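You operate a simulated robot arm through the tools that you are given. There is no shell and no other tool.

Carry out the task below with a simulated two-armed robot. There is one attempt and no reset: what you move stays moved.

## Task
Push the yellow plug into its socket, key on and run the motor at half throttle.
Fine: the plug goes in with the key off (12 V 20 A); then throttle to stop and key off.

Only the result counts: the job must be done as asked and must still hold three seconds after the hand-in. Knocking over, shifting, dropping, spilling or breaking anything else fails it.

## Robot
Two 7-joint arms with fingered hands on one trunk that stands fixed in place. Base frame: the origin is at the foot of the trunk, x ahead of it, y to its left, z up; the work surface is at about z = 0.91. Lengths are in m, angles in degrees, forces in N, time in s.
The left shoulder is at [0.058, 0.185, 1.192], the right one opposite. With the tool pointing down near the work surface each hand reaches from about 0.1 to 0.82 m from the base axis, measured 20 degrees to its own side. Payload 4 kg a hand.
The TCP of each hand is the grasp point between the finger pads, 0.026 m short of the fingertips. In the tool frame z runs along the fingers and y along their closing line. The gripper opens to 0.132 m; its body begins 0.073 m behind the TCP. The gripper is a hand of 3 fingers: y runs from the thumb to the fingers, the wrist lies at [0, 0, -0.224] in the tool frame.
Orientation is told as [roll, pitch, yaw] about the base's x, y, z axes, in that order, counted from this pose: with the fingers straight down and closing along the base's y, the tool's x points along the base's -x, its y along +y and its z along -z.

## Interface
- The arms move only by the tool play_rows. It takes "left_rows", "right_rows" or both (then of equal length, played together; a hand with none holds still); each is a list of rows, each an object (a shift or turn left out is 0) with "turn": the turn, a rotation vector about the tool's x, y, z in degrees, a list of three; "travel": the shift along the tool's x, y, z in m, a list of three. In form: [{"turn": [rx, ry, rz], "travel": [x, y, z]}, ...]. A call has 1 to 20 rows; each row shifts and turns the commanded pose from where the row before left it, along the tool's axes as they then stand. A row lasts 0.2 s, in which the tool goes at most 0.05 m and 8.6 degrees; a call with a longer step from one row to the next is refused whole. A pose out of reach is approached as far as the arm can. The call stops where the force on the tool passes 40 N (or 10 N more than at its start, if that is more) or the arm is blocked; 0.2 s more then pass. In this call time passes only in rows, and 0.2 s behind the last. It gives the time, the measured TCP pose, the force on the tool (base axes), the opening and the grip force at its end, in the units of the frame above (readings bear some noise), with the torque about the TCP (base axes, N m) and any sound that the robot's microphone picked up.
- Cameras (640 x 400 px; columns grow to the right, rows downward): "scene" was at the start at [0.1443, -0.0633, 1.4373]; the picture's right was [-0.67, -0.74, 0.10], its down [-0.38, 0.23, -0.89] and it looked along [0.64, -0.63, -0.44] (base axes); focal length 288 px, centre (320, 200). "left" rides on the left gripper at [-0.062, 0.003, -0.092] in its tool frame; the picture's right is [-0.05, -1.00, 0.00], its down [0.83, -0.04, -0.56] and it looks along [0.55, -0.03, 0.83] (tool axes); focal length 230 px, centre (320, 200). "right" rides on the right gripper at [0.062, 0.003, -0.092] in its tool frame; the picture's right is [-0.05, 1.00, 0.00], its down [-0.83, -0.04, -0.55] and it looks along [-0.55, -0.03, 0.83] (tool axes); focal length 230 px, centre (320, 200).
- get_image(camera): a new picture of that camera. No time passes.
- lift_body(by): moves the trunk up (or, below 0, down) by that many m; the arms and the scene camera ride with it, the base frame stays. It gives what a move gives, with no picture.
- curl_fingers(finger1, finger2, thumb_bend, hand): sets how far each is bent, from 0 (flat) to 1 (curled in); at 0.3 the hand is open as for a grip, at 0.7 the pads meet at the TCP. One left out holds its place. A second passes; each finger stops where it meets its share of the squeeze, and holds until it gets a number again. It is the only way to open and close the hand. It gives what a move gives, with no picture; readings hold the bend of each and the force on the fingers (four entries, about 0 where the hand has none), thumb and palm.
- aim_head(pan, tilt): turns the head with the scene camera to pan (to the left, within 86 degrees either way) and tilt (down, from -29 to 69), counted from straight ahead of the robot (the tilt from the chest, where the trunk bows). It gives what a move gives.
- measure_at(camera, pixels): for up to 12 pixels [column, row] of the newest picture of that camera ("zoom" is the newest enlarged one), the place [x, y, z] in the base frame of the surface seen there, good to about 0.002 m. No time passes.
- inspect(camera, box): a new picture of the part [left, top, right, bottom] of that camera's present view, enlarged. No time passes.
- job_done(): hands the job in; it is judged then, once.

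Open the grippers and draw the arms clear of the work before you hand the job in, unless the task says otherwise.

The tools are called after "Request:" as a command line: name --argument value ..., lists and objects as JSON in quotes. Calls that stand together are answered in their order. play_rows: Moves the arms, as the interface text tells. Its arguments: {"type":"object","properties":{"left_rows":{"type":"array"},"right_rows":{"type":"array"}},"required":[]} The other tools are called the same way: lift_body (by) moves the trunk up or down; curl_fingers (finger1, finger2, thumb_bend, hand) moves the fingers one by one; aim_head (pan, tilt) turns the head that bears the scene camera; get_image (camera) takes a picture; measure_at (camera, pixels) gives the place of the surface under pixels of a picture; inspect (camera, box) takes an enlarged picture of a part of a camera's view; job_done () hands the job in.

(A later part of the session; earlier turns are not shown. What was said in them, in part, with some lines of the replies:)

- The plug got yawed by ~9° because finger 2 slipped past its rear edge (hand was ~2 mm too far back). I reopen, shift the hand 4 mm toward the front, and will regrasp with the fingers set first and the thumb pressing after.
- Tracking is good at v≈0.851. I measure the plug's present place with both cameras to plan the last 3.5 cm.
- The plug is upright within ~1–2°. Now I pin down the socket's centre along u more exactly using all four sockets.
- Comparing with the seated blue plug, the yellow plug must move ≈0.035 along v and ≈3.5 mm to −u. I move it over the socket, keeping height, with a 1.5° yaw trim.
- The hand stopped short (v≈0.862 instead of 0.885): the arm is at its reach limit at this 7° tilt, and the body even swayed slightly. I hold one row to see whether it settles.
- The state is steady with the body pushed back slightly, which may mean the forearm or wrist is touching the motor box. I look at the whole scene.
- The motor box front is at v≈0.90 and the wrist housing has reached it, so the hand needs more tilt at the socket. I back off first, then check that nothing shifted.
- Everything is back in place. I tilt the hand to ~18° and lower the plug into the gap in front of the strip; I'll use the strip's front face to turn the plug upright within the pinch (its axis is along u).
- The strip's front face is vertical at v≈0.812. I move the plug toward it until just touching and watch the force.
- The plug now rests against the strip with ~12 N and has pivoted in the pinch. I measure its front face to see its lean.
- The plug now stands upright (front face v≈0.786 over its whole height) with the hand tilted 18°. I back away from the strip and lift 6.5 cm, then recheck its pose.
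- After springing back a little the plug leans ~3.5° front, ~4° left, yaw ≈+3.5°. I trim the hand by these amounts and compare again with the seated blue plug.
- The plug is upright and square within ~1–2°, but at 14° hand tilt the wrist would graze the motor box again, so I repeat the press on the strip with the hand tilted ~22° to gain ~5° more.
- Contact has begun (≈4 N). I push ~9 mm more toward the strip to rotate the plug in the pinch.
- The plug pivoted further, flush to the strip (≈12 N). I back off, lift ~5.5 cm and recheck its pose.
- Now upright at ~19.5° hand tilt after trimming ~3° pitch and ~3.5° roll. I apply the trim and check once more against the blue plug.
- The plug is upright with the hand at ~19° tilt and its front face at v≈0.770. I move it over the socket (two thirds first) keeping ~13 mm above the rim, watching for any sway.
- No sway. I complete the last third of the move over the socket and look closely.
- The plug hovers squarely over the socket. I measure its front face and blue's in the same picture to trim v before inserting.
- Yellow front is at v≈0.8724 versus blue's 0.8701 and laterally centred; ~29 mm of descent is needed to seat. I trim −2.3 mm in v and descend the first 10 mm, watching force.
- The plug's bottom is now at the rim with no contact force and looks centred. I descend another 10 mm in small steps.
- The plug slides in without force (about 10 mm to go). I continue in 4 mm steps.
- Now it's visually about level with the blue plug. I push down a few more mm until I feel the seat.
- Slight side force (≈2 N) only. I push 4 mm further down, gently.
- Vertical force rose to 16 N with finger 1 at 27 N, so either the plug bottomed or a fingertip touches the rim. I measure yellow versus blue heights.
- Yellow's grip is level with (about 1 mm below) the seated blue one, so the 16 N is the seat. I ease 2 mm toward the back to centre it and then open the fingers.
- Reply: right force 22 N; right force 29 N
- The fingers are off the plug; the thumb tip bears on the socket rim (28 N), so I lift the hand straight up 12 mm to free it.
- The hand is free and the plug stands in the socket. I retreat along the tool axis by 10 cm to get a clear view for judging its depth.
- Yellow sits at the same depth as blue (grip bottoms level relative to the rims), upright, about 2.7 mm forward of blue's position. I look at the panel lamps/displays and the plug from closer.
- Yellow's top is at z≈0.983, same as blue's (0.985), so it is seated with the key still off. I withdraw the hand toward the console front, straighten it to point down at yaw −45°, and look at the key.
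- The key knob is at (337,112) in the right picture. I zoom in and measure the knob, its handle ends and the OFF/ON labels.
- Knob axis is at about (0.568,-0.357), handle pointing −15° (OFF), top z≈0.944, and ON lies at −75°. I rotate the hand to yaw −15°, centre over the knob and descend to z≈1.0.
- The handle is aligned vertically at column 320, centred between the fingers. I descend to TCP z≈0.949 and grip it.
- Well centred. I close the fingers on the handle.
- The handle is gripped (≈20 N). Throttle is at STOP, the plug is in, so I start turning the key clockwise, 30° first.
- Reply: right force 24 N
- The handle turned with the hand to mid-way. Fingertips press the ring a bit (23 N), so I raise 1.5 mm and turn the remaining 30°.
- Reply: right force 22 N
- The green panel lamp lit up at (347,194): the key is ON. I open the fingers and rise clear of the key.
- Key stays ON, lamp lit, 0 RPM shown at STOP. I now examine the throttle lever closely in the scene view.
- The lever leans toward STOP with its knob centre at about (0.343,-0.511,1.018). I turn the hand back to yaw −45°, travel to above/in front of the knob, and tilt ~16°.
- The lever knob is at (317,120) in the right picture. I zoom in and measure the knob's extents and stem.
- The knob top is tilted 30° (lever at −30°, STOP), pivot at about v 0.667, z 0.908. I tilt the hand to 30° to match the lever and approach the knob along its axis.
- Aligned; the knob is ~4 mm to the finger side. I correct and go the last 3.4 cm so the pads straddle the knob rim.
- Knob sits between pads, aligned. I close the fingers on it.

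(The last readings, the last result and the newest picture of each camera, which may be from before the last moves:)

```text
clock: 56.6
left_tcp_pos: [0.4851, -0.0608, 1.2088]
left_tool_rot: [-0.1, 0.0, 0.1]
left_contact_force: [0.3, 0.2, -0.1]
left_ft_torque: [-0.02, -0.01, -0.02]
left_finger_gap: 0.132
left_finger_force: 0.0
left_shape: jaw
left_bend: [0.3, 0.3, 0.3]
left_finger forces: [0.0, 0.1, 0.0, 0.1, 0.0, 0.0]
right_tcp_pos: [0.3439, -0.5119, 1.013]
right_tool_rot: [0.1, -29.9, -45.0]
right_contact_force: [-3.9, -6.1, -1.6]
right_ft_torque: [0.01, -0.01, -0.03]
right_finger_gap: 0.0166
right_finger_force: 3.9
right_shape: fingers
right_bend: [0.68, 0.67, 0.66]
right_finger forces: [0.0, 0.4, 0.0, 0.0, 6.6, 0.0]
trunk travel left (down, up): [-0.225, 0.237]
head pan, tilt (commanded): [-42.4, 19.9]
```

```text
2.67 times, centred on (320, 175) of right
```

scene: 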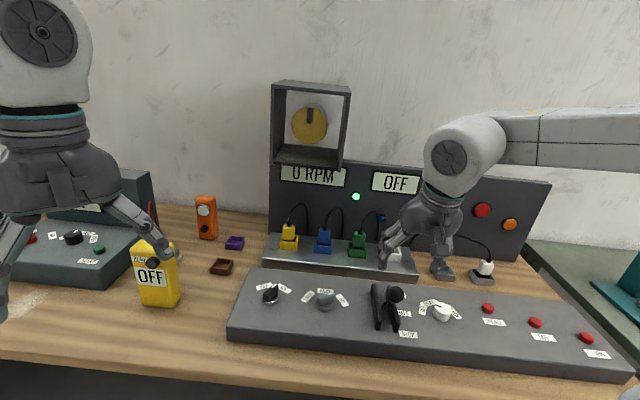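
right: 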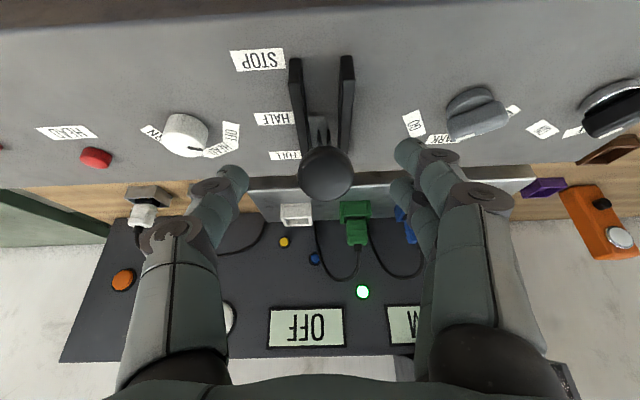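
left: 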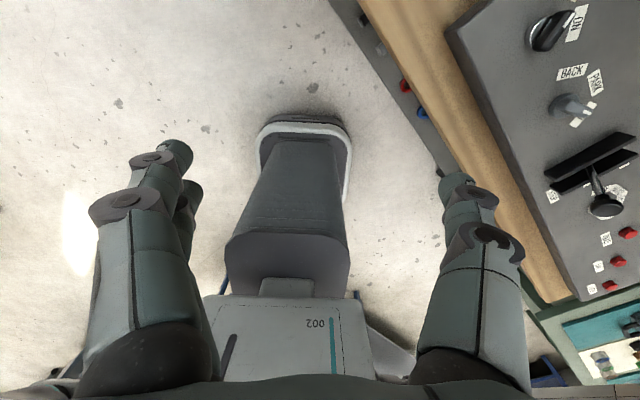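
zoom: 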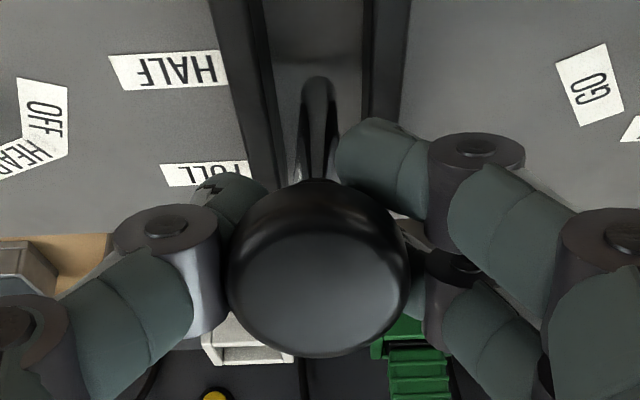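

The fingertips closed around the stem just below the knob with light contact. I squeeze a bit more for a firm hold.

Request:
curl_fingers --hand "right" --finger1 0.78 --finger2 0.78 --thumb_bend 0.74

Request:
inspect --camera "right" --box '[200, 100, 440, 250]'

Request:
inspect --camera "scene" --box '[230, 130, 470, 340]'

```text
clock: 57.6
left_tcp_pos: [0.4863, -0.0602, 1.2103]
left_tool_rot: [0.2, 0.0, 0.1]
left_contact_force: [0.4, 0.4, -0.6]
left_ft_torque: [0.02, 0.02, 0.0]
left_finger_gap: 0.1319
left_finger_force: 0.1
left_shape: jaw
left_bend: [0.3, 0.3, 0.3]
left_finger forces: [0.1, 0.0, 0.0, 0.0, 0.0, 0.1]
right_tcp_pos: [0.3461, -0.5128, 1.0143]
right_tool_rot: [0.2, -29.9, -45.1]
right_contact_force: [0.8, -6.7, -10.3]
right_ft_torque: [-0.03, -0.06, -0.01]
right_finger_gap: 0.0086
right_finger_force: 15.1
right_shape: fingers
right_bend: [0.75, 0.72, 0.68]
right_finger forces: [7.7, 7.0, 0.0, 0.0, 15.6, 0.0]
trunk travel left (down, up): [-0.225, 0.237]
head pan, tilt (commanded): [-42.4, 19.9]
```

```text
2.67 times, centred on (320, 175) of right
```

zoom: 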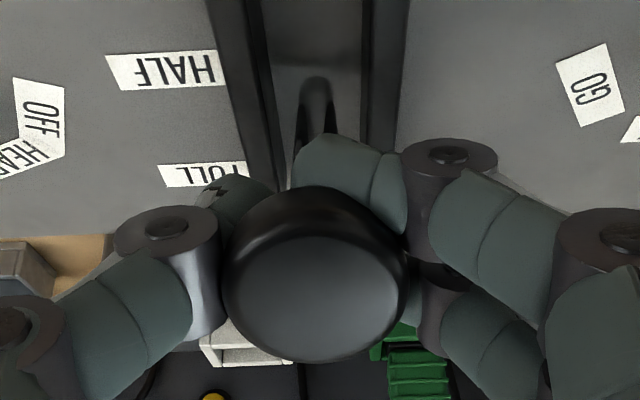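

```text
1.90 times, centred on (350, 235) of scene
```

zoom: 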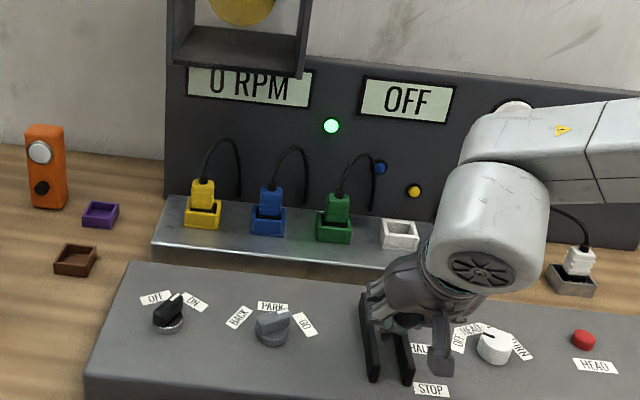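

The stem is now caged (finger 1 in front, thumb and finger 2 at the sides). I swing the lever about its pivot, first 15° toward HALF.

Request:
play_rows --right_rows '[{"turn": [0, 7.5, 0], "travel": [-0.0159, 0, 0.001]}, {"turn": [0, 7.5, 0], "travel": [-0.0159, 0, 0.001]}]'

Request:
inspect --camera "scene" --box '[230, 130, 470, 340]'

Request:
inspect --camera "right" --box '[200, 100, 440, 250]'

```text
clock: 58.2
left_tcp_pos: [0.4853, -0.0612, 1.2104]
left_tool_rot: [0.1, 0.1, 0.0]
left_contact_force: [-0.3, -0.1, -0.7]
left_ft_torque: [0.0, 0.02, 0.0]
left_finger_gap: 0.1317
left_finger_force: 0.0
left_shape: jaw
left_bend: [0.3, 0.3, 0.3]
left_finger forces: [0.0, 0.0, 0.0, 0.0, 0.0, 0.0]
right_tcp_pos: [0.3678, -0.5327, 1.024]
right_tool_rot: [-0.1, -14.9, -45.0]
right_contact_force: [-5.3, -7.7, -6.8]
right_ft_torque: [-0.04, 0.03, -0.03]
right_finger_gap: 0.0086
right_finger_force: 15.0
right_shape: fingers
right_bend: [0.76, 0.73, 0.68]
right_finger forces: [5.3, 6.0, 0.0, 0.1, 16.7, 0.0]
trunk travel left (down, up): [-0.225, 0.237]
head pan, tilt (commanded): [-42.4, 19.9]
```

```text
1.90 times, centred on (350, 235) of scene
```

zoom: 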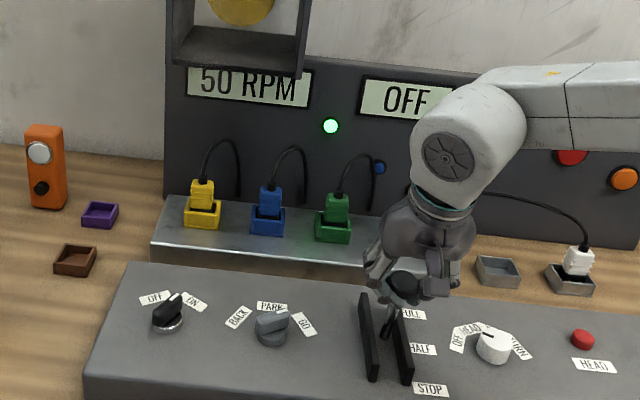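

```text
2.67 times, centred on (320, 175) of right
```

zoom: 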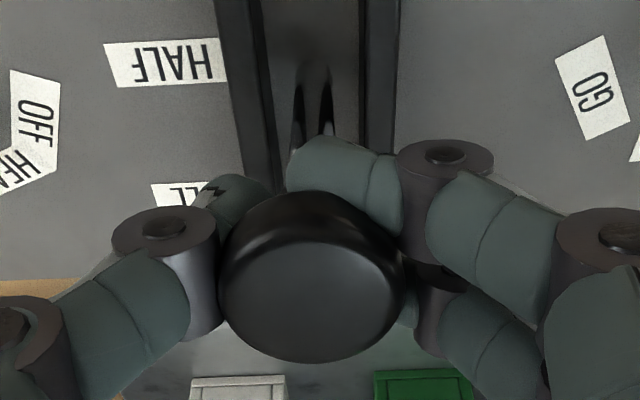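

The motor runs (50 RPM and rising): the plug and key work. I move the lever the remaining 15° to HALF.

Request:
play_rows --right_rows '[{"turn": [0, 7.5, 0], "travel": [-0.0159, 0, 0.001]}, {"turn": [0, 7.5, 0], "travel": [-0.0159, 0, 0.001]}]'

Request:
inspect --camera "scene" --box '[230, 130, 470, 340]'

Request:
get_image --camera "right"

```text
clock: 58.8
left_tcp_pos: [0.4848, -0.0618, 1.2086]
left_tool_rot: [0.0, 0.1, 0.0]
left_contact_force: [-0.1, -0.2, -0.7]
left_ft_torque: [0.01, -0.02, -0.03]
left_finger_gap: 0.132
left_finger_force: 0.1
left_shape: jaw
left_bend: [0.3, 0.3, 0.3]
left_finger forces: [0.0, 0.0, 0.1, 0.0, 0.1, 0.1]
right_tcp_pos: [0.3899, -0.5563, 1.0266]
right_tool_rot: [0.1, 0.4, -45.0]
right_contact_force: [-8.0, -5.6, -13.3]
right_ft_torque: [0.04, 0.03, 0.0]
right_finger_gap: 0.0088
right_finger_force: 16.3
right_shape: fingers
right_bend: [0.76, 0.73, 0.67]
right_finger forces: [7.1, 7.8, 0.1, 0.1, 17.2, 0.0]
trunk travel left (down, up): [-0.225, 0.237]
head pan, tilt (commanded): [-42.4, 19.9]
```

```text
1.90 times, centred on (350, 235) of scene
```

zoom: 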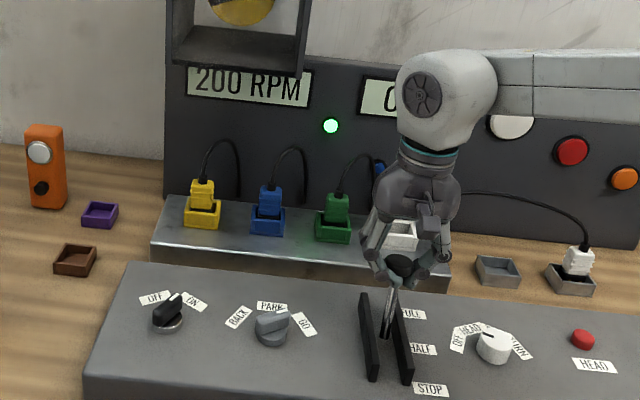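

```text
taken
```

right: 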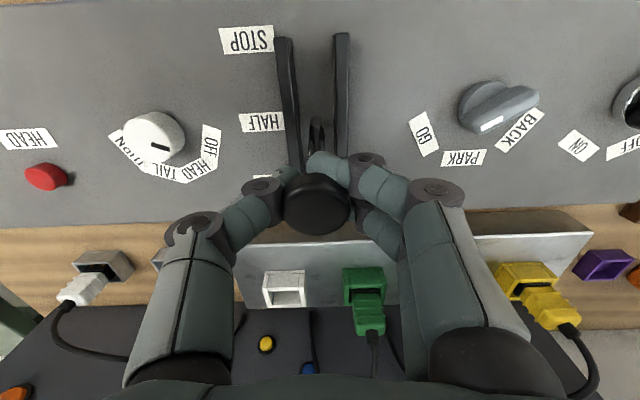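

RPM is 200 and ramping, with the lever near vertical (HALF). I hold still 2 s and read the display.

Request:
play_rows --right_rows '[{"travel": [0, 0, 0]}, {"travel": [0, 0, 0]}, {"travel": [0, 0, 0]}, {"travel": [0, 0, 0]}, {"travel": [0, 0, 0]}, {"travel": [0, 0, 0]}, {"travel": [0, 0, 0]}, {"travel": [0, 0, 0]}, {"travel": [0, 0, 0]}, {"travel": [0, 0, 0]}]'

Request:
inspect --camera "scene" --box '[230, 70, 470, 340]'

Request:
inspect --camera "scene" --box '[340, 200, 452, 340]'

```text
clock: 61.0
left_tcp_pos: [0.4861, -0.0624, 1.2097]
left_tool_rot: [0.1, 0.0, 0.2]
left_contact_force: [0.0, -0.5, 0.0]
left_ft_torque: [0.0, 0.04, 0.03]
left_finger_gap: 0.132
left_finger_force: 0.0
left_shape: jaw
left_bend: [0.3, 0.3, 0.3]
left_finger forces: [0.2, 0.1, 0.1, 0.1, 0.0, 0.0]
right_tcp_pos: [0.3897, -0.5567, 1.0276]
right_tool_rot: [0.1, 0.2, -45.0]
right_contact_force: [-9.2, -4.8, -19.6]
right_ft_torque: [0.11, 0.11, 0.0]
right_finger_gap: 0.0088
right_finger_force: 17.9
right_shape: fingers
right_bend: [0.76, 0.73, 0.67]
right_finger forces: [7.6, 9.5, 0.1, 0.1, 17.6, 0.0]
trunk travel left (down, up): [-0.225, 0.237]
head pan, tilt (commanded): [-42.4, 19.9]
```

```text
1.48 times, centred on (350, 205) of scene
```

zoom: 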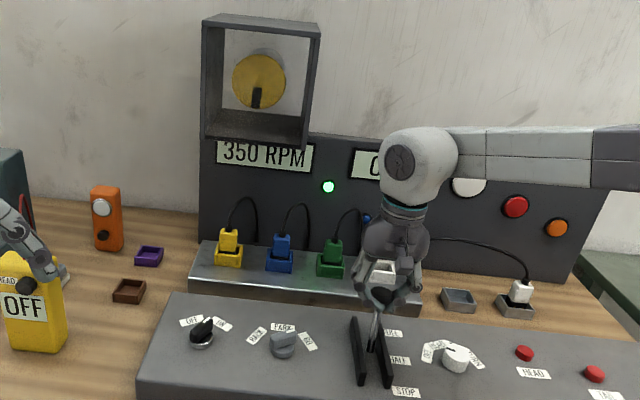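

```text
2.86 times, centred on (396, 270) of scene
```

zoom: 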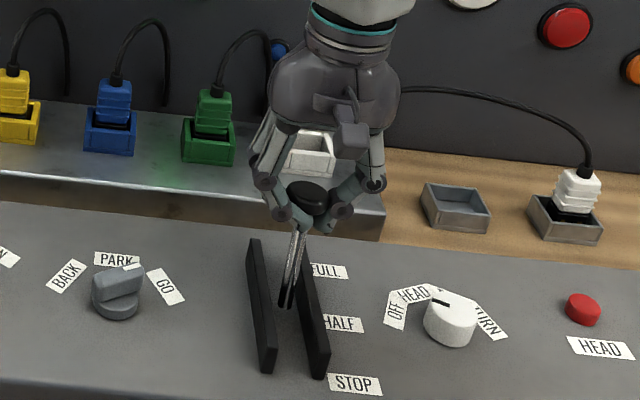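

350 RPM and the motor disc turns. I check whether it has settled and measure the knob's tilt to verify the lever is really at HALF.

Request:
play_rows --right_rows '[{"travel": [0, 0, 0]}, {"travel": [0, 0, 0]}, {"travel": [0, 0, 0]}, {"travel": [0, 0, 0]}, {"travel": [0, 0, 0]}]'

Request:
inspect --camera "right" --box '[260, 90, 380, 240]'

Request:
measure_at --camera "zoom" --pixels '[[300, 300], [300, 270], [300, 330], [300, 350], [270, 310], [340, 310], [310, 315], [300, 250], [290, 120], [310, 130], [345, 320], [260, 320]]'

Request:
inspect --camera "scene" --box '[260, 80, 356, 200]'

```text
clock: 62.2
left_tcp_pos: [0.4853, -0.0625, 1.2088]
left_tool_rot: [0.1, 0.0, 0.1]
left_contact_force: [-0.2, -0.9, 0.4]
left_ft_torque: [0.04, -0.02, 0.0]
left_finger_gap: 0.1319
left_finger_force: 0.2
left_shape: jaw
left_bend: [0.3, 0.3, 0.3]
left_finger forces: [0.0, 0.0, 0.1, 0.0, 0.0, 0.1]
right_tcp_pos: [0.3906, -0.5554, 1.0264]
right_tool_rot: [0.1, 0.2, -45.0]
right_contact_force: [-8.8, -4.7, -18.6]
right_ft_torque: [0.11, 0.07, -0.03]
right_finger_gap: 0.009
right_finger_force: 17.2
right_shape: fingers
right_bend: [0.76, 0.73, 0.67]
right_finger forces: [7.6, 9.5, 0.0, 0.0, 17.5, 0.0]
trunk travel left (down, up): [-0.225, 0.237]
head pan, tilt (commanded): [-42.4, 19.9]
```

```text
2.67 times, centred on (320, 165) of right
```

zoom: 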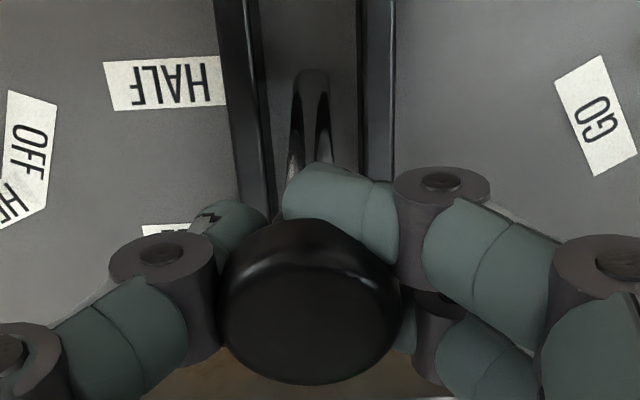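

```text
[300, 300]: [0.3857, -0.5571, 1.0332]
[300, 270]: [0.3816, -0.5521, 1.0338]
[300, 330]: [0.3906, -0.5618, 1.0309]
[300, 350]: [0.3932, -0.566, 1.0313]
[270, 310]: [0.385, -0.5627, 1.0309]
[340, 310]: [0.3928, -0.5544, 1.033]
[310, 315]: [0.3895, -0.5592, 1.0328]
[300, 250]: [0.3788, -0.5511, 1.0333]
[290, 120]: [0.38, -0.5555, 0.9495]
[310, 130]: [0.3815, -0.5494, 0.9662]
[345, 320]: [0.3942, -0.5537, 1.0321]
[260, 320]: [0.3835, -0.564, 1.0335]
```

```text
3.33 times, centred on (308, 140) of scene
```

zoom: 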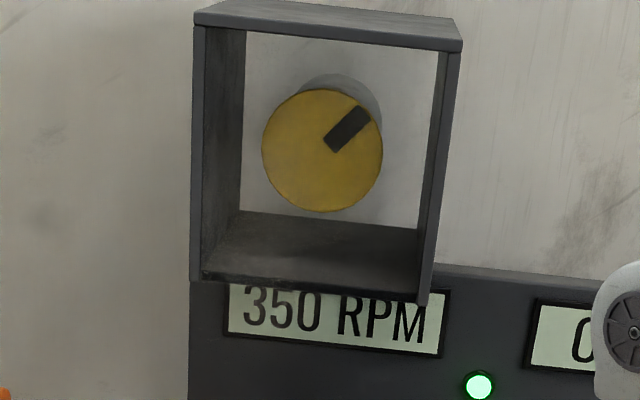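

RPM settled at 350 and the knob top is tilted ~6° past vertical, so the lever is slightly beyond HALF. I bring it back ~11 mm toward STOP and read again.

Request:
play_rows --right_rows '[{"travel": [0.006, 0, 0]}, {"travel": [0.005, 0, 0]}, {"travel": [0, 0, 0]}, {"travel": [0, 0, 0]}, {"travel": [0, 0, 0]}, {"travel": [0, 0, 0]}, {"travel": [0, 0, 0]}, {"travel": [0, 0, 0]}]'

Request:
inspect --camera "scene" --box '[230, 70, 470, 340]'

Request:
inspect --camera "right" --box '[260, 90, 380, 240]'

Request:
measure_at --camera "zoom" --pixels '[[300, 300], [300, 270], [300, 330], [300, 350], [270, 310], [340, 310], [310, 315], [300, 250], [310, 285], [310, 345], [320, 265], [320, 360]]'

```text
clock: 64.0
left_tcp_pos: [0.4844, -0.061, 1.2104]
left_tool_rot: [0.1, 0.0, 0.2]
left_contact_force: [0.6, -0.4, -0.9]
left_ft_torque: [0.0, -0.02, -0.03]
left_finger_gap: 0.1316
left_finger_force: 0.1
left_shape: jaw
left_bend: [0.3, 0.3, 0.3]
left_finger forces: [0.1, 0.0, 0.0, 0.1, 0.0, 0.0]
right_tcp_pos: [0.3827, -0.5486, 1.0279]
right_tool_rot: [0.1, 0.1, -45.0]
right_contact_force: [-6.0, -8.0, -13.4]
right_ft_torque: [-0.13, -0.12, -0.02]
right_finger_gap: 0.0087
right_finger_force: 18.1
right_shape: fingers
right_bend: [0.76, 0.73, 0.67]
right_finger forces: [8.1, 10.1, 0.1, 0.0, 18.5, 0.0]
trunk travel left (down, up): [-0.225, 0.237]
head pan, tilt (commanded): [-42.4, 19.9]
```

```text
1.48 times, centred on (350, 205) of scene
```

zoom: 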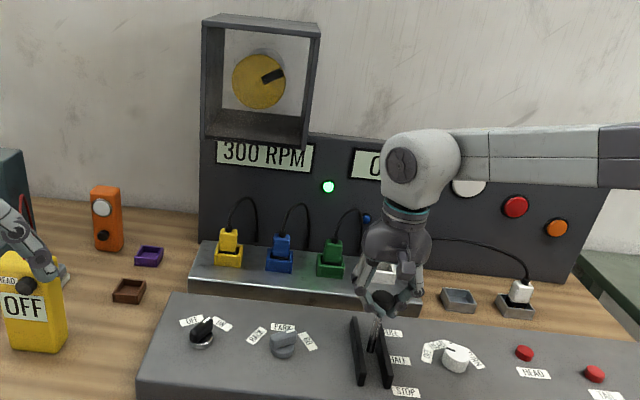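

```text
2.67 times, centred on (320, 165) of right
```

zoom: 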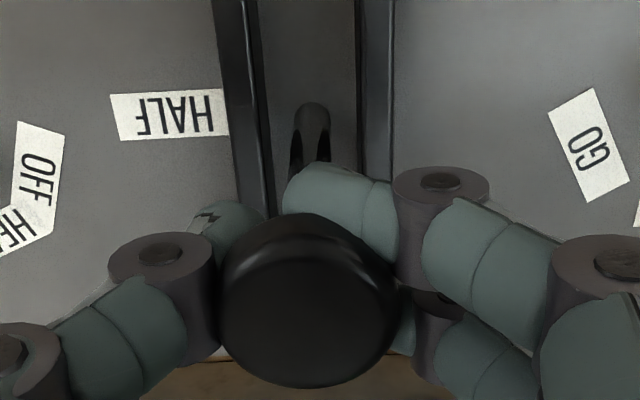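

```text
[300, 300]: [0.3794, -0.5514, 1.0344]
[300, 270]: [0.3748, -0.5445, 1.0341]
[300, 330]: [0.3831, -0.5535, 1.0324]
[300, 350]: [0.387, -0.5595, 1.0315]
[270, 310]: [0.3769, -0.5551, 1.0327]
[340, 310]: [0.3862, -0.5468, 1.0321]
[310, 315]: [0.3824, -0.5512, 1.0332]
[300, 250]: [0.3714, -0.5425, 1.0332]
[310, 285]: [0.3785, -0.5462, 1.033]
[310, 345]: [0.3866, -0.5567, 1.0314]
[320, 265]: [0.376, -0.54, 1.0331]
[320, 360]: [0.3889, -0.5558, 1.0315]
```

Display reads 300 RPM at the HALF mark (knob centre v≈0.659, matching the HALF label at 0.658). I keep it running at half for 4 s more.

Request:
play_rows --right_rows '[{"travel": [0, 0, 0]}, {"travel": [0, 0, 0]}, {"travel": [0, 0, 0]}, {"travel": [0, 0, 0]}, {"travel": [0, 0, 0]}, {"travel": [0, 0, 0]}, {"travel": [0, 0, 0]}, {"travel": [0, 0, 0]}, {"travel": [0, 0, 0]}, {"travel": [0, 0, 0]}, {"travel": [0, 0, 0]}, {"travel": [0, 0, 0]}, {"travel": [0, 0, 0]}, {"travel": [0, 0, 0]}, {"travel": [0, 0, 0]}, {"travel": [0, 0, 0]}, {"travel": [0, 0, 0]}, {"travel": [0, 0, 0]}, {"travel": [0, 0, 0]}, {"travel": [0, 0, 0]}]'

Request:
inspect --camera "scene" --box '[230, 70, 470, 340]'

Request:
inspect --camera "right" --box '[200, 10, 400, 170]'

Request:
measure_at --camera "zoom" --pixels '[[140, 95], [180, 305], [100, 95], [175, 95], [150, 305], [210, 305]]'

```text
clock: 68.2
left_tcp_pos: [0.4849, -0.0607, 1.21]
left_tool_rot: [0.0, 0.0, 0.1]
left_contact_force: [-0.6, -0.4, 0.1]
left_ft_torque: [0.02, 0.0, -0.01]
left_finger_gap: 0.1322
left_finger_force: 0.1
left_shape: jaw
left_bend: [0.3, 0.3, 0.3]
left_finger forces: [0.0, 0.1, 0.0, 0.0, 0.1, 0.0]
right_tcp_pos: [0.3821, -0.5476, 1.0267]
right_tool_rot: [0.2, 0.2, -45.1]
right_contact_force: [-5.8, -8.9, -12.1]
right_ft_torque: [-0.11, -0.13, -0.03]
right_finger_gap: 0.0089
right_finger_force: 17.9
right_shape: fingers
right_bend: [0.76, 0.73, 0.67]
right_finger forces: [7.9, 10.2, 0.0, 0.1, 18.4, 0.1]
trunk travel left (down, up): [-0.225, 0.237]
head pan, tilt (commanded): [-42.4, 19.9]
```

```text
1.48 times, centred on (350, 205) of scene
```

zoom: 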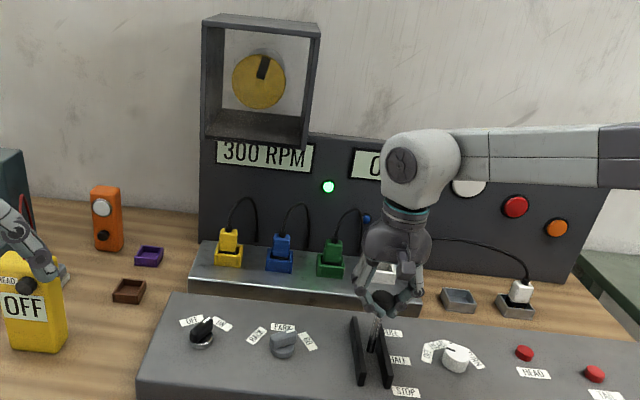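

```text
2.50 times, centred on (300, 90) of right
```

zoom: 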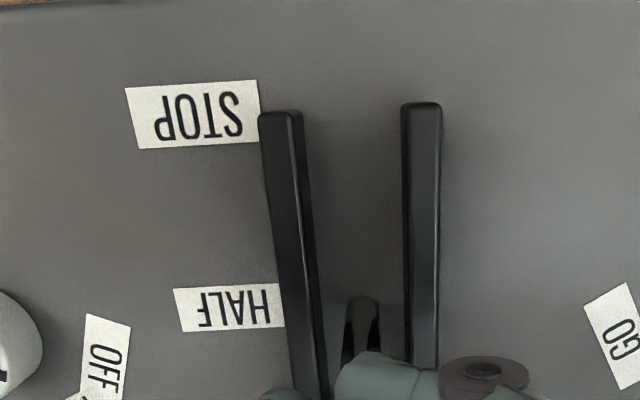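

```text
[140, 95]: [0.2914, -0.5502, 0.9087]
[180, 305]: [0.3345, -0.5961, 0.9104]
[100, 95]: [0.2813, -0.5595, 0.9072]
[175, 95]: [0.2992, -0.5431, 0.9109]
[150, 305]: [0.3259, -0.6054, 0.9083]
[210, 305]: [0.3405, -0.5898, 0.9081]
```

Steady 300 RPM for several seconds. Now I swing the lever back 30° to STOP about its pivot.

Request:
play_rows --right_rows '[{"turn": [0, -7.5, 0], "travel": [0.0138, 0, 0.0009]}, {"turn": [0, -7.5, 0], "travel": [0.0138, 0, 0.0009]}, {"turn": [0, -7.5, 0], "travel": [0.0138, 0, 0.0009]}, {"turn": [0, -7.5, 0], "travel": [0.0138, 0, 0.0009]}, {"travel": [0.003, 0, 0]}, {"travel": [0, 0, 0]}, {"travel": [0, 0, 0]}]'

Request:
inspect --camera "scene" --box '[230, 70, 470, 340]'

Request:
inspect --camera "right" --box '[200, 100, 440, 250]'

```text
clock: 69.8
left_tcp_pos: [0.4865, -0.062, 1.2091]
left_tool_rot: [0.1, 0.1, 0.2]
left_contact_force: [-0.6, 0.2, 0.2]
left_ft_torque: [-0.01, -0.02, 0.0]
left_finger_gap: 0.1317
left_finger_force: 0.0
left_shape: jaw
left_bend: [0.3, 0.3, 0.3]
left_finger forces: [0.1, 0.0, 0.1, 0.0, 0.0, 0.0]
right_tcp_pos: [0.3443, -0.5109, 1.0118]
right_tool_rot: [0.2, -30.0, -45.0]
right_contact_force: [10.7, -17.8, -4.2]
right_ft_torque: [-0.08, -0.21, 0.07]
right_finger_gap: 0.009
right_finger_force: 18.6
right_shape: fingers
right_bend: [0.75, 0.73, 0.67]
right_finger forces: [6.7, 14.3, 0.1, 0.0, 15.5, 0.1]
trunk travel left (down, up): [-0.225, 0.237]
head pan, tilt (commanded): [-42.4, 19.9]
```

```text
1.48 times, centred on (350, 205) of scene
```

zoom: 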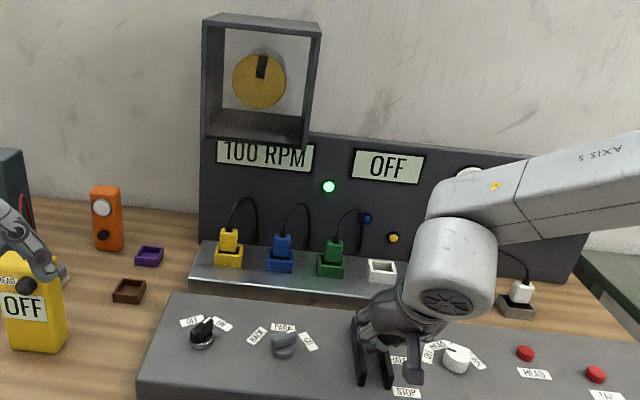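

```text
2.67 times, centred on (320, 175) of right
```

zoom: 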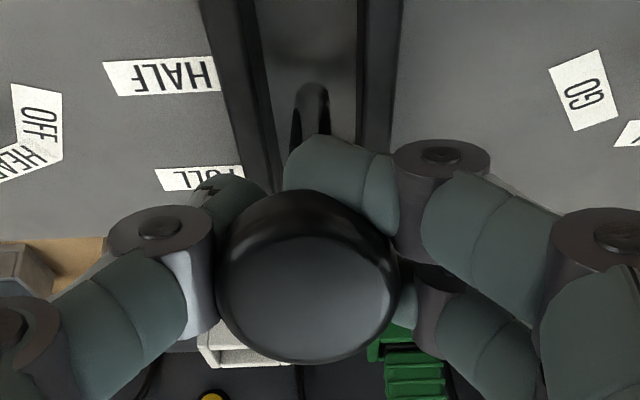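

The lever is at its STOP end (20 N against the stop) and RPM is falling. I relax the push slightly and wait for 0 RPM.

Request:
play_rows --right_rows '[{"travel": [-0.0025, 0, 0]}, {"travel": [0, 0, 0]}, {"travel": [0, 0, 0]}, {"travel": [0, 0, 0]}, {"travel": [0, 0, 0]}, {"travel": [0, 0, 0]}, {"travel": [0, 0, 0]}, {"travel": [0, 0, 0]}]'

Request:
inspect --camera "scene" --box '[230, 70, 470, 340]'

```text
clock: 71.6
left_tcp_pos: [0.4857, -0.0611, 1.2099]
left_tool_rot: [0.2, 0.1, 0.1]
left_contact_force: [1.5, 0.9, -0.3]
left_ft_torque: [-0.01, -0.02, 0.01]
left_finger_gap: 0.1322
left_finger_force: 0.1
left_shape: jaw
left_bend: [0.3, 0.3, 0.3]
left_finger forces: [0.1, 0.0, 0.0, 0.0, 0.1, 0.0]
right_tcp_pos: [0.3451, -0.5106, 1.0118]
right_tool_rot: [0.1, -29.8, -45.0]
right_contact_force: [3.5, -11.7, -10.3]
right_ft_torque: [-0.09, -0.16, 0.02]
right_finger_gap: 0.0093
right_finger_force: 18.5
right_shape: fingers
right_bend: [0.75, 0.73, 0.67]
right_finger forces: [8.2, 11.9, 0.0, 0.1, 16.3, 0.0]
trunk travel left (down, up): [-0.225, 0.237]
head pan, tilt (commanded): [-42.4, 19.9]
```

```text
1.48 times, centred on (350, 205) of scene
```

zoom: 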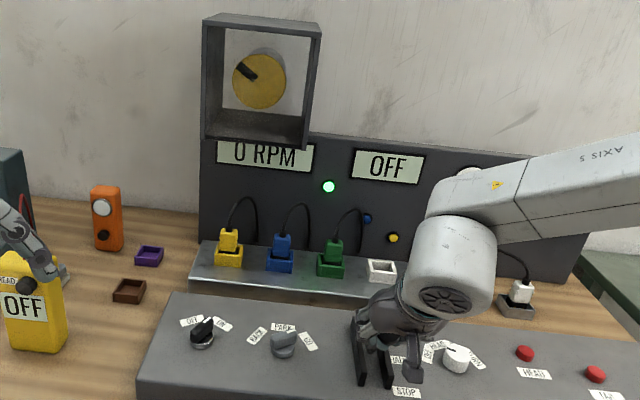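

0 RPM at STOP. I open the fingers and retreat along the tool axis away from the lever.

Request:
curl_fingers --hand "right" --finger1 0.42 --finger2 0.42 --thumb_bend 0.42

Request:
play_rows --right_rows '[{"travel": [0, 0, -0.03]}, {"travel": [0, 0, -0.045]}, {"travel": [0, 0, -0.045]}]'

Request:
inspect --camera "scene" --box '[340, 250, 452, 340]'

Request:
get_image --camera "right"

```text
clock: 72.6
left_tcp_pos: [0.4861, -0.0595, 1.2096]
left_tool_rot: [0.0, 0.1, 0.0]
left_contact_force: [-0.5, 0.0, -1.2]
left_ft_torque: [0.04, 0.05, 0.0]
left_finger_gap: 0.1318
left_finger_force: 0.1
left_shape: jaw
left_bend: [0.3, 0.3, 0.3]
left_finger forces: [0.0, 0.0, 0.1, 0.1, 0.1, 0.1]
right_tcp_pos: [0.3453, -0.5097, 1.0146]
right_tool_rot: [-0.1, -29.9, -45.1]
right_contact_force: [-0.4, -0.8, -0.4]
right_ft_torque: [0.01, 0.01, -0.02]
right_finger_gap: 0.0942
right_finger_force: 0.0
right_shape: fingers
right_bend: [0.42, 0.42, 0.42]
right_finger forces: [0.0, 0.1, 0.0, 0.0, 0.0, 0.0]
trunk travel left (down, up): [-0.225, 0.237]
head pan, tilt (commanded): [-42.4, 19.9]
```

```text
clock: 73.4
left_tcp_pos: [0.4854, -0.0601, 1.2102]
left_tool_rot: [0.0, 0.0, 0.2]
left_contact_force: [-0.1, 0.4, -1.3]
left_ft_torque: [-0.05, 0.0, 0.0]
left_finger_gap: 0.1318
left_finger_force: 0.0
left_shape: jaw
left_bend: [0.3, 0.3, 0.3]
left_finger forces: [0.0, 0.1, 0.1, 0.1, 0.0, 0.0]
right_tcp_pos: [0.2991, -0.4678, 1.1168]
right_tool_rot: [0.1, -29.9, -44.9]
right_contact_force: [-0.2, 0.5, 1.1]
right_ft_torque: [0.05, -0.01, 0.01]
right_finger_gap: 0.0944
right_finger_force: 0.0
right_shape: fingers
right_bend: [0.42, 0.42, 0.42]
right_finger forces: [0.1, 0.1, 0.0, 0.1, 0.1, 0.0]
trunk travel left (down, up): [-0.225, 0.237]
head pan, tilt (commanded): [-42.4, 19.9]
```

```text
4.44 times, centred on (396, 295) of scene
```

zoom: 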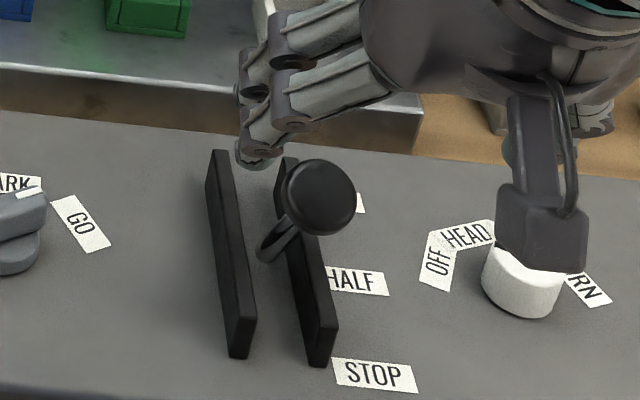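

```text
taken
```

right: 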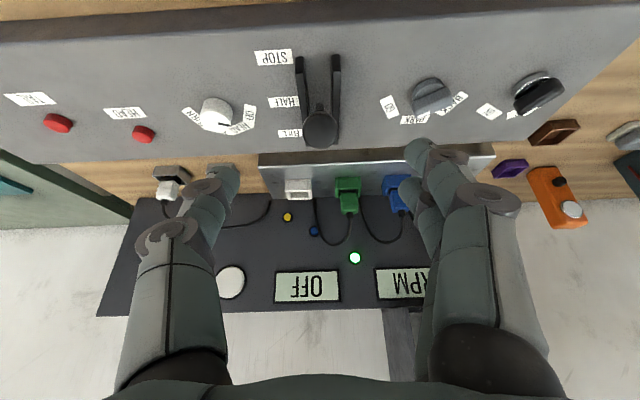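

The lever stays at STOP. I straighten the hand, travel back over the key, and turn to yaw −75° to match its ON position.

Request:
play_rows --right_rows '[{"turn": [0, 7.5, 0]}, {"turn": [0, 7.5, 0]}, {"turn": [0, 7.5, 0]}, {"turn": [0, 7.5, 0]}, {"travel": [-0.016, 0.0383, 0]}, {"travel": [-0.016, 0.0383, 0]}, {"travel": [-0.016, 0.0383, 0]}, {"travel": [-0.016, 0.0383, 0]}, {"travel": [-0.016, 0.0383, 0]}, {"travel": [-0.016, 0.0383, 0]}, {"travel": [-0.016, 0.0383, 0]}, {"turn": [0, 0, 7.5]}, {"turn": [0, 0, 7.5]}, {"turn": [0, 0, 7.5]}, {"turn": [0, 0, 7.5]}]'

Request:
curl_fingers --hand "right" --finger1 0.55 --finger2 0.55 --thumb_bend 0.55

Request:
get_image --camera "right"

```text
clock: 76.6
left_tcp_pos: [0.4854, -0.0597, 1.2094]
left_tool_rot: [0.1, 0.0, 0.2]
left_contact_force: [-0.7, -0.5, -0.2]
left_ft_torque: [0.01, 0.01, -0.01]
left_finger_gap: 0.1319
left_finger_force: 0.1
left_shape: jaw
left_bend: [0.3, 0.3, 0.3]
left_finger forces: [0.0, 0.0, 0.1, 0.1, 0.0, 0.0]
right_tcp_pos: [0.5705, -0.3563, 1.1195]
right_tool_rot: [0.0, 0.2, -75.1]
right_contact_force: [0.1, 0.2, 0.1]
right_ft_torque: [-0.02, 0.02, 0.0]
right_finger_gap: 0.0944
right_finger_force: 0.1
right_shape: fingers
right_bend: [0.42, 0.42, 0.42]
right_finger forces: [0.0, 0.0, 0.0, 0.0, 0.0, 0.1]
trunk travel left (down, up): [-0.225, 0.237]
head pan, tilt (commanded): [-42.4, 19.9]
```

```text
clock: 77.6
left_tcp_pos: [0.4858, -0.0589, 1.2097]
left_tool_rot: [0.0, -0.1, 0.1]
left_contact_force: [0.3, 0.9, 0.1]
left_ft_torque: [0.0, 0.02, 0.01]
left_finger_gap: 0.1318
left_finger_force: 0.0
left_shape: jaw
left_bend: [0.3, 0.3, 0.3]
left_finger forces: [0.0, 0.0, 0.1, 0.0, 0.1, 0.0]
right_tcp_pos: [0.5699, -0.3562, 1.1196]
right_tool_rot: [0.0, 0.1, -75.0]
right_contact_force: [0.5, -0.1, 0.3]
right_ft_torque: [-0.01, -0.01, 0.01]
right_finger_gap: 0.0516
right_finger_force: 0.1
right_shape: fingers
right_bend: [0.55, 0.55, 0.55]
right_finger forces: [0.0, 0.1, 0.1, 0.0, 0.0, 0.0]
trunk travel left (down, up): [-0.225, 0.237]
head pan, tilt (commanded): [-42.4, 19.9]
```

```text
taken
```

right: 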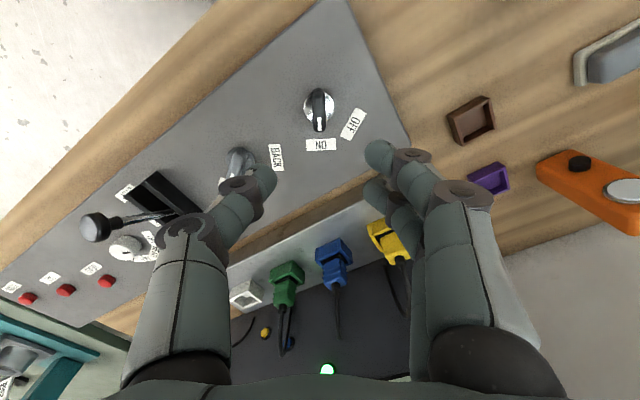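

The key handle (319,110) points to ON. I centre by 2 mm and descend to just above it for a check.

Request:
play_rows --right_rows '[{"travel": [-0.0006, -0.0022, 0.04]}, {"travel": [0, 0, 0.04]}, {"travel": [0, 0, 0.04]}, {"travel": [0, 0, 0.025]}]'

Request:
inspect --camera "right" --box '[220, 80, 420, 230]'

```text
clock: 78.6
left_tcp_pos: [0.4854, -0.0606, 1.2085]
left_tool_rot: [-0.1, 0.1, 0.0]
left_contact_force: [0.5, -0.2, 0.8]
left_ft_torque: [-0.01, 0.05, -0.01]
left_finger_gap: 0.1319
left_finger_force: 0.1
left_shape: jaw
left_bend: [0.3, 0.3, 0.3]
left_finger forces: [0.1, 0.0, 0.0, 0.1, 0.0, 0.0]
right_tcp_pos: [0.5691, -0.3561, 0.9752]
right_tool_rot: [0.0, 0.1, -75.1]
right_contact_force: [0.1, 0.1, 0.2]
right_ft_torque: [-0.02, 0.02, 0.01]
right_finger_gap: 0.0518
right_finger_force: 0.0
right_shape: fingers
right_bend: [0.55, 0.55, 0.55]
right_finger forces: [0.0, 0.0, 0.1, 0.1, 0.0, 0.0]
trunk travel left (down, up): [-0.225, 0.237]
head pan, tilt (commanded): [-42.4, 19.9]
```

```text
2.67 times, centred on (320, 155) of right
```

zoom: 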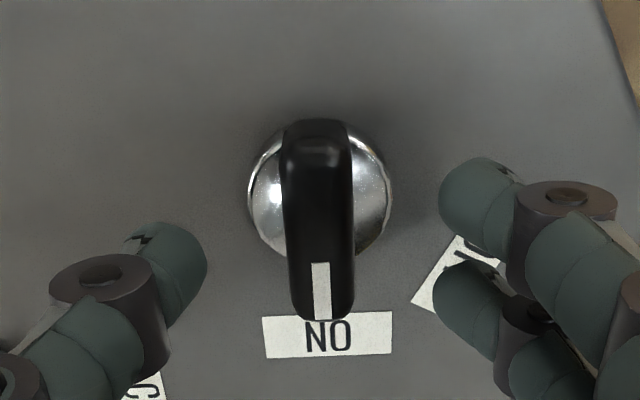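

Centred over the handle, which points at ON. I go down the last 2.5 cm and grip it.

Request:
play_rows --right_rows '[{"travel": [0, 0, 0.015]}, {"travel": [0, 0, 0.0105]}]'

Request:
curl_fingers --hand "right" --finger1 0.75 --finger2 0.75 --thumb_bend 0.75

Request:
inspect --camera "right" --box '[220, 80, 420, 230]'

```text
clock: 79.2
left_tcp_pos: [0.4858, -0.0587, 1.2091]
left_tool_rot: [-0.1, 0.0, 0.1]
left_contact_force: [0.3, 0.1, 1.9]
left_ft_torque: [0.0, -0.01, -0.02]
left_finger_gap: 0.1321
left_finger_force: 0.0
left_shape: jaw
left_bend: [0.3, 0.3, 0.3]
left_finger forces: [0.0, 0.0, 0.0, 0.0, 0.1, 0.0]
right_tcp_pos: [0.5684, -0.3571, 0.95]
right_tool_rot: [0.0, 0.0, -75.1]
right_contact_force: [-0.2, 0.4, 0.0]
right_ft_torque: [-0.03, 0.0, 0.0]
right_finger_gap: 0.0518
right_finger_force: 0.0
right_shape: fingers
right_bend: [0.55, 0.55, 0.55]
right_finger forces: [0.0, 0.1, 0.1, 0.0, 0.0, 0.0]
trunk travel left (down, up): [-0.225, 0.237]
head pan, tilt (commanded): [-42.4, 19.9]
```

```text
clock: 80.2
left_tcp_pos: [0.4858, -0.0592, 1.2091]
left_tool_rot: [0.0, 0.0, 0.1]
left_contact_force: [0.5, 0.5, 0.1]
left_ft_torque: [0.02, -0.01, 0.0]
left_finger_gap: 0.1319
left_finger_force: 0.0
left_shape: jaw
left_bend: [0.3, 0.3, 0.3]
left_finger forces: [0.0, 0.0, 0.1, 0.1, 0.1, 0.1]
right_tcp_pos: [0.5689, -0.3561, 0.9505]
right_tool_rot: [0.0, 0.1, -75.1]
right_contact_force: [3.5, 1.7, -1.2]
right_ft_torque: [0.06, -0.25, -0.01]
right_finger_gap: 0.0187
right_finger_force: 13.1
right_shape: fingers
right_bend: [0.65, 0.65, 0.68]
right_finger forces: [7.7, 7.6, 0.0, 0.1, 11.1, 0.1]
trunk travel left (down, up): [-0.225, 0.237]
head pan, tilt (commanded): [-42.4, 19.9]
```

```text
2.67 times, centred on (320, 155) of right
```

zoom: 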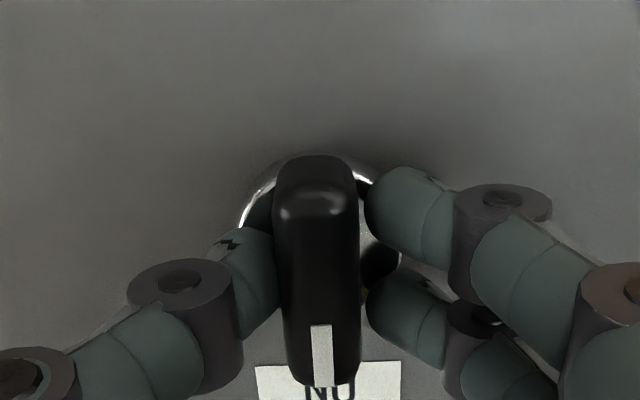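

Grip is firm and even. I turn the key counter-clockwise 60° back to OFF.

Request:
play_rows --right_rows '[{"turn": [0, 0, -7.5]}, {"turn": [0, 0, -7.5]}, {"turn": [0, 0, -7.5]}, {"turn": [0, 0, -7.5]}, {"turn": [0, 0, -7.5]}, {"turn": [0, 0, -7.5]}, {"turn": [0, 0, -7.5]}, {"turn": [0, 0, -7.5]}]'

Request:
inspect --camera "right" --box '[220, 80, 420, 230]'

Request:
inspect --camera "scene" --box '[230, 80, 450, 320]'

```text
clock: 82.0
left_tcp_pos: [0.4843, -0.0582, 1.2112]
left_tool_rot: [0.0, -0.1, 0.0]
left_contact_force: [-1.0, 0.1, 0.0]
left_ft_torque: [-0.01, 0.0, -0.03]
left_finger_gap: 0.1319
left_finger_force: 0.0
left_shape: jaw
left_bend: [0.3, 0.3, 0.3]
left_finger forces: [0.0, 0.0, 0.1, 0.0, 0.0, 0.1]
right_tcp_pos: [0.5687, -0.3559, 0.9503]
right_tool_rot: [0.1, -0.1, -14.8]
right_contact_force: [-1.1, -0.2, 16.1]
right_ft_torque: [0.03, -0.03, -0.05]
right_finger_gap: 0.0187
right_finger_force: 19.4
right_shape: fingers
right_bend: [0.65, 0.65, 0.69]
right_finger forces: [7.6, 8.4, 0.0, 0.0, 23.5, 0.0]
trunk travel left (down, up): [-0.225, 0.237]
head pan, tilt (commanded): [-42.4, 19.9]
```

```text
2.67 times, centred on (320, 155) of right
```

zoom: 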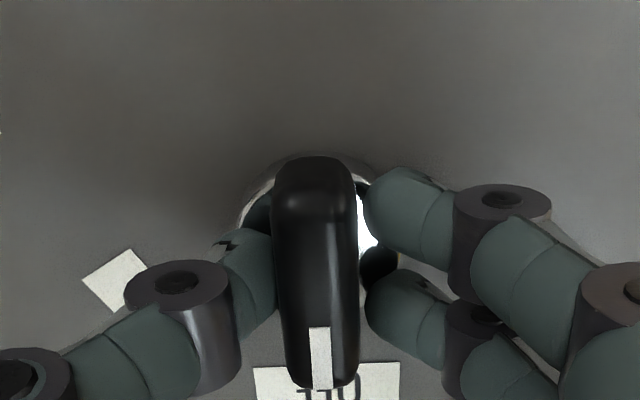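

```text
1.67 times, centred on (340, 200) of scene
```

zoom: 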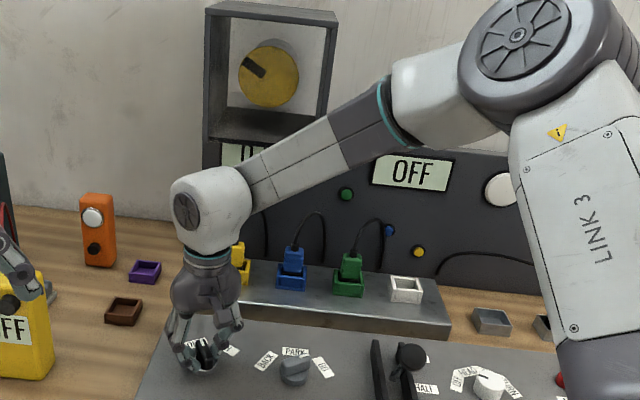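

The green lamp is out: key OFF. I open the fingers and rise clear.

Request:
curl_fingers --hand "right" --finger1 0.54 --finger2 0.54 --thumb_bend 0.54

Request:
play_rows --right_rows '[{"travel": [0, 0, -0.03]}, {"travel": [0, 0, -0.045]}, {"travel": [0, 0, -0.045]}, {"travel": [0, 0, -0.045]}, {"travel": [0, 0, -0.045]}, {"travel": [0.03, 0, -0.03]}, {"travel": [0.045, 0, 0]}, {"travel": [0.045, 0, 0]}, {"travel": [0.045, 0, 0]}]'

Request:
curl_fingers --hand "right" --finger1 0.3 --finger2 0.3 --thumb_bend 0.3

Request:
get_image --camera "scene"

Request:
get_image --camera "right"

```text
clock: 83.0
left_tcp_pos: [0.4837, -0.0566, 1.2102]
left_tool_rot: [-0.2, -0.1, 0.1]
left_contact_force: [-0.3, -0.1, 0.2]
left_ft_torque: [-0.03, 0.02, -0.03]
left_finger_gap: 0.132
left_finger_force: 0.1
left_shape: jaw
left_bend: [0.3, 0.3, 0.3]
left_finger forces: [0.1, 0.1, 0.0, 0.1, 0.0, 0.0]
right_tcp_pos: [0.5704, -0.356, 0.9514]
right_tool_rot: [-0.1, -0.3, -14.9]
right_contact_force: [4.4, 4.2, 31.5]
right_ft_torque: [-0.43, 0.09, 0.02]
right_finger_gap: 0.0372
right_finger_force: 17.6
right_shape: fingers
right_bend: [0.54, 0.54, 0.62]
right_finger forces: [0.0, 0.0, 0.0, 0.0, 34.7, 0.0]
trunk travel left (down, up): [-0.225, 0.237]
head pan, tilt (commanded): [-42.4, 19.9]
```

```text
clock: 85.0
left_tcp_pos: [0.4834, -0.0589, 1.2105]
left_tool_rot: [0.0, -0.1, 0.1]
left_contact_force: [-1.1, 0.9, -0.2]
left_ft_torque: [-0.02, -0.04, 0.0]
left_finger_gap: 0.1321
left_finger_force: 0.0
left_shape: jaw
left_bend: [0.3, 0.3, 0.3]
left_finger forces: [0.0, 0.1, 0.0, 0.1, 0.0, 0.1]
right_tcp_pos: [0.404, -0.3133, 1.1915]
right_tool_rot: [0.0, -0.2, -15.1]
right_contact_force: [-0.6, 0.6, -0.1]
right_ft_torque: [-0.03, -0.03, -0.01]
right_finger_gap: 0.0536
right_finger_force: 0.1
right_shape: fingers
right_bend: [0.54, 0.54, 0.54]
right_finger forces: [0.0, 0.1, 0.0, 0.0, 0.0, 0.0]
trunk travel left (down, up): [-0.225, 0.237]
head pan, tilt (commanded): [-42.4, 19.9]
```

```text
clock: 86.0
left_tcp_pos: [0.4858, -0.0589, 1.2106]
left_tool_rot: [0.0, 0.0, 0.1]
left_contact_force: [0.5, 0.2, 0.7]
left_ft_torque: [0.02, -0.01, 0.02]
left_finger_gap: 0.1318
left_finger_force: 0.1
left_shape: jaw
left_bend: [0.3, 0.3, 0.3]
left_finger forces: [0.0, 0.1, 0.0, 0.0, 0.1, 0.1]
right_tcp_pos: [0.4083, -0.3133, 1.1911]
right_tool_rot: [0.1, 0.1, -15.0]
right_contact_force: [0.6, 0.5, -0.4]
right_ft_torque: [0.03, 0.01, -0.02]
right_finger_gap: 0.134
right_finger_force: 0.0
right_shape: fingers
right_bend: [0.3, 0.3, 0.3]
right_finger forces: [0.0, 0.0, 0.1, 0.1, 0.1, 0.0]
trunk travel left (down, up): [-0.225, 0.237]
head pan, tilt (commanded): [-42.4, 19.9]
```

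```text
taken
```

scene: 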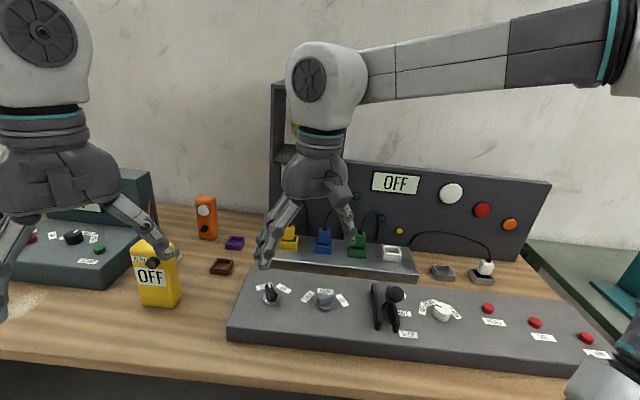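

```text
taken
```

right: 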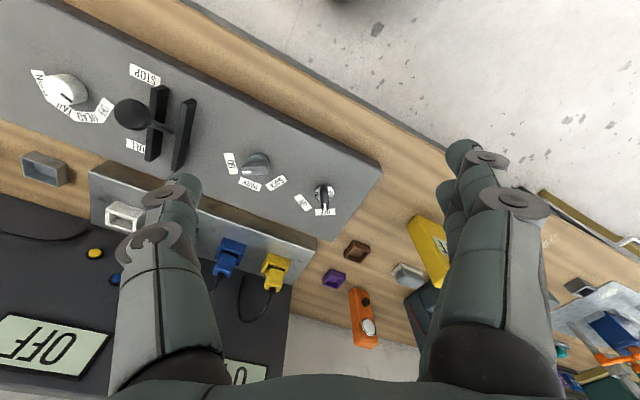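

Key, lever and plug look right. I draw the right arm up and back to about its starting place and then check the final state.

Request:
play_rows --right_rows '[{"travel": [0.01, -0.03, -0.03]}, {"travel": [0.01, -0.035, -0.03]}, {"travel": [0.01, -0.035, -0.02]}, {"travel": [0.0, -0.03, -0.015]}]'

Request:
inspect --camera "scene" --box '[230, 260, 390, 345]'

Request:
inspect --camera "scene" --box '[250, 150, 450, 280]'

Request:
inspect --camera "scene" --box '[350, 260, 470, 345]'

```text
clock: 87.0
left_tcp_pos: [0.4859, -0.06, 1.21]
left_tool_rot: [-0.1, 0.0, 0.0]
left_contact_force: [-0.3, -0.5, 0.2]
left_ft_torque: [-0.01, -0.03, -0.02]
left_finger_gap: 0.1317
left_finger_force: 0.0
left_shape: jaw
left_bend: [0.3, 0.3, 0.3]
left_finger forces: [0.0, 0.0, 0.1, 0.0, 0.1, 0.0]
right_tcp_pos: [0.347, -0.4352, 1.282]
right_tool_rot: [0.1, 0.0, -15.1]
right_contact_force: [0.7, 0.0, 0.4]
right_ft_torque: [0.03, 0.0, -0.02]
right_finger_gap: 0.1343
right_finger_force: 0.0
right_shape: fingers
right_bend: [0.3, 0.3, 0.3]
right_finger forces: [0.0, 0.0, 0.0, 0.1, 0.0, 0.1]
trunk travel left (down, up): [-0.225, 0.237]
head pan, tilt (commanded): [-42.4, 19.9]
```

```text
4.00 times, centred on (310, 302) of scene
```

zoom: 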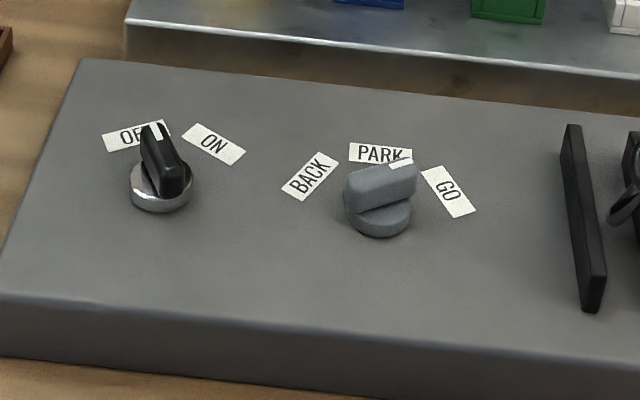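

```text
3.08 times, centred on (350, 215) of scene
```

zoom: 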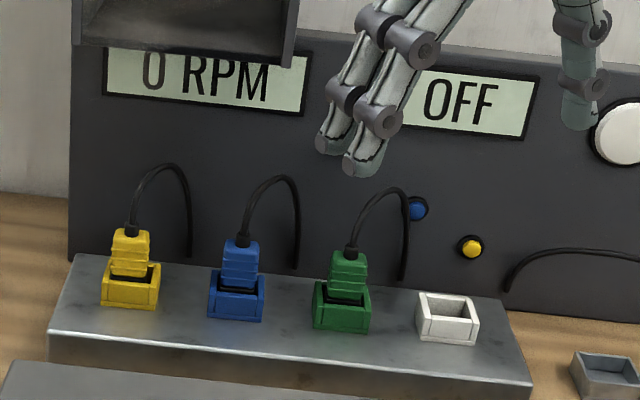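

```text
4.71 times, centred on (410, 302) of scene
```

zoom: 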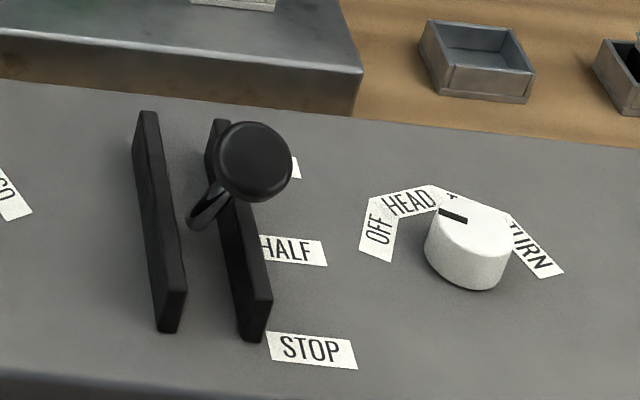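

Final state: the yellow plug is seated level with blue and green, the display reads 0 RPM with the lamp out, the lever is at STOP and the key at OFF. The selector and everything else look unchanged, and both hands are open and clear, so I hand in.

Request:
job_done

```text
The job is handed in.
```

The job is done and handed in. The yellow plug went into its socket with the key off, the motor ran at half throttle, and the throttle and key are back at STOP and OFF. I haven't had a verdict on the hand-in.

- **Plug:** it sits level with the blue and green plugs, about 2–3 mm forward of blue's position. The motor ran on it, so it is connected.
- **Run:** with the key on, the lever first went slightly past HALF and the display settled at 350 RPM. I brought it back to the HALF mark and held it there at a steady 300 RPM for about 5 seconds.
- **Shutdown:** I moved the lever to STOP and waited for the display to read 0 RPM, then turned the key off and saw the green lamp go out.

**Contact with the motor box:** on the first approach to the socket, the right wrist pressed against the motor box and pushed the robot's trunk back about 1.5 cm. I backed off, and the box and sockets looked unmoved in the pictures afterwards. I also pressed the plug lightly against the front of the socket strip twice, with about 12 N, to straighten it in the grip.

Both hands are open and clear of the work, and nothing else looked shifted at the end.
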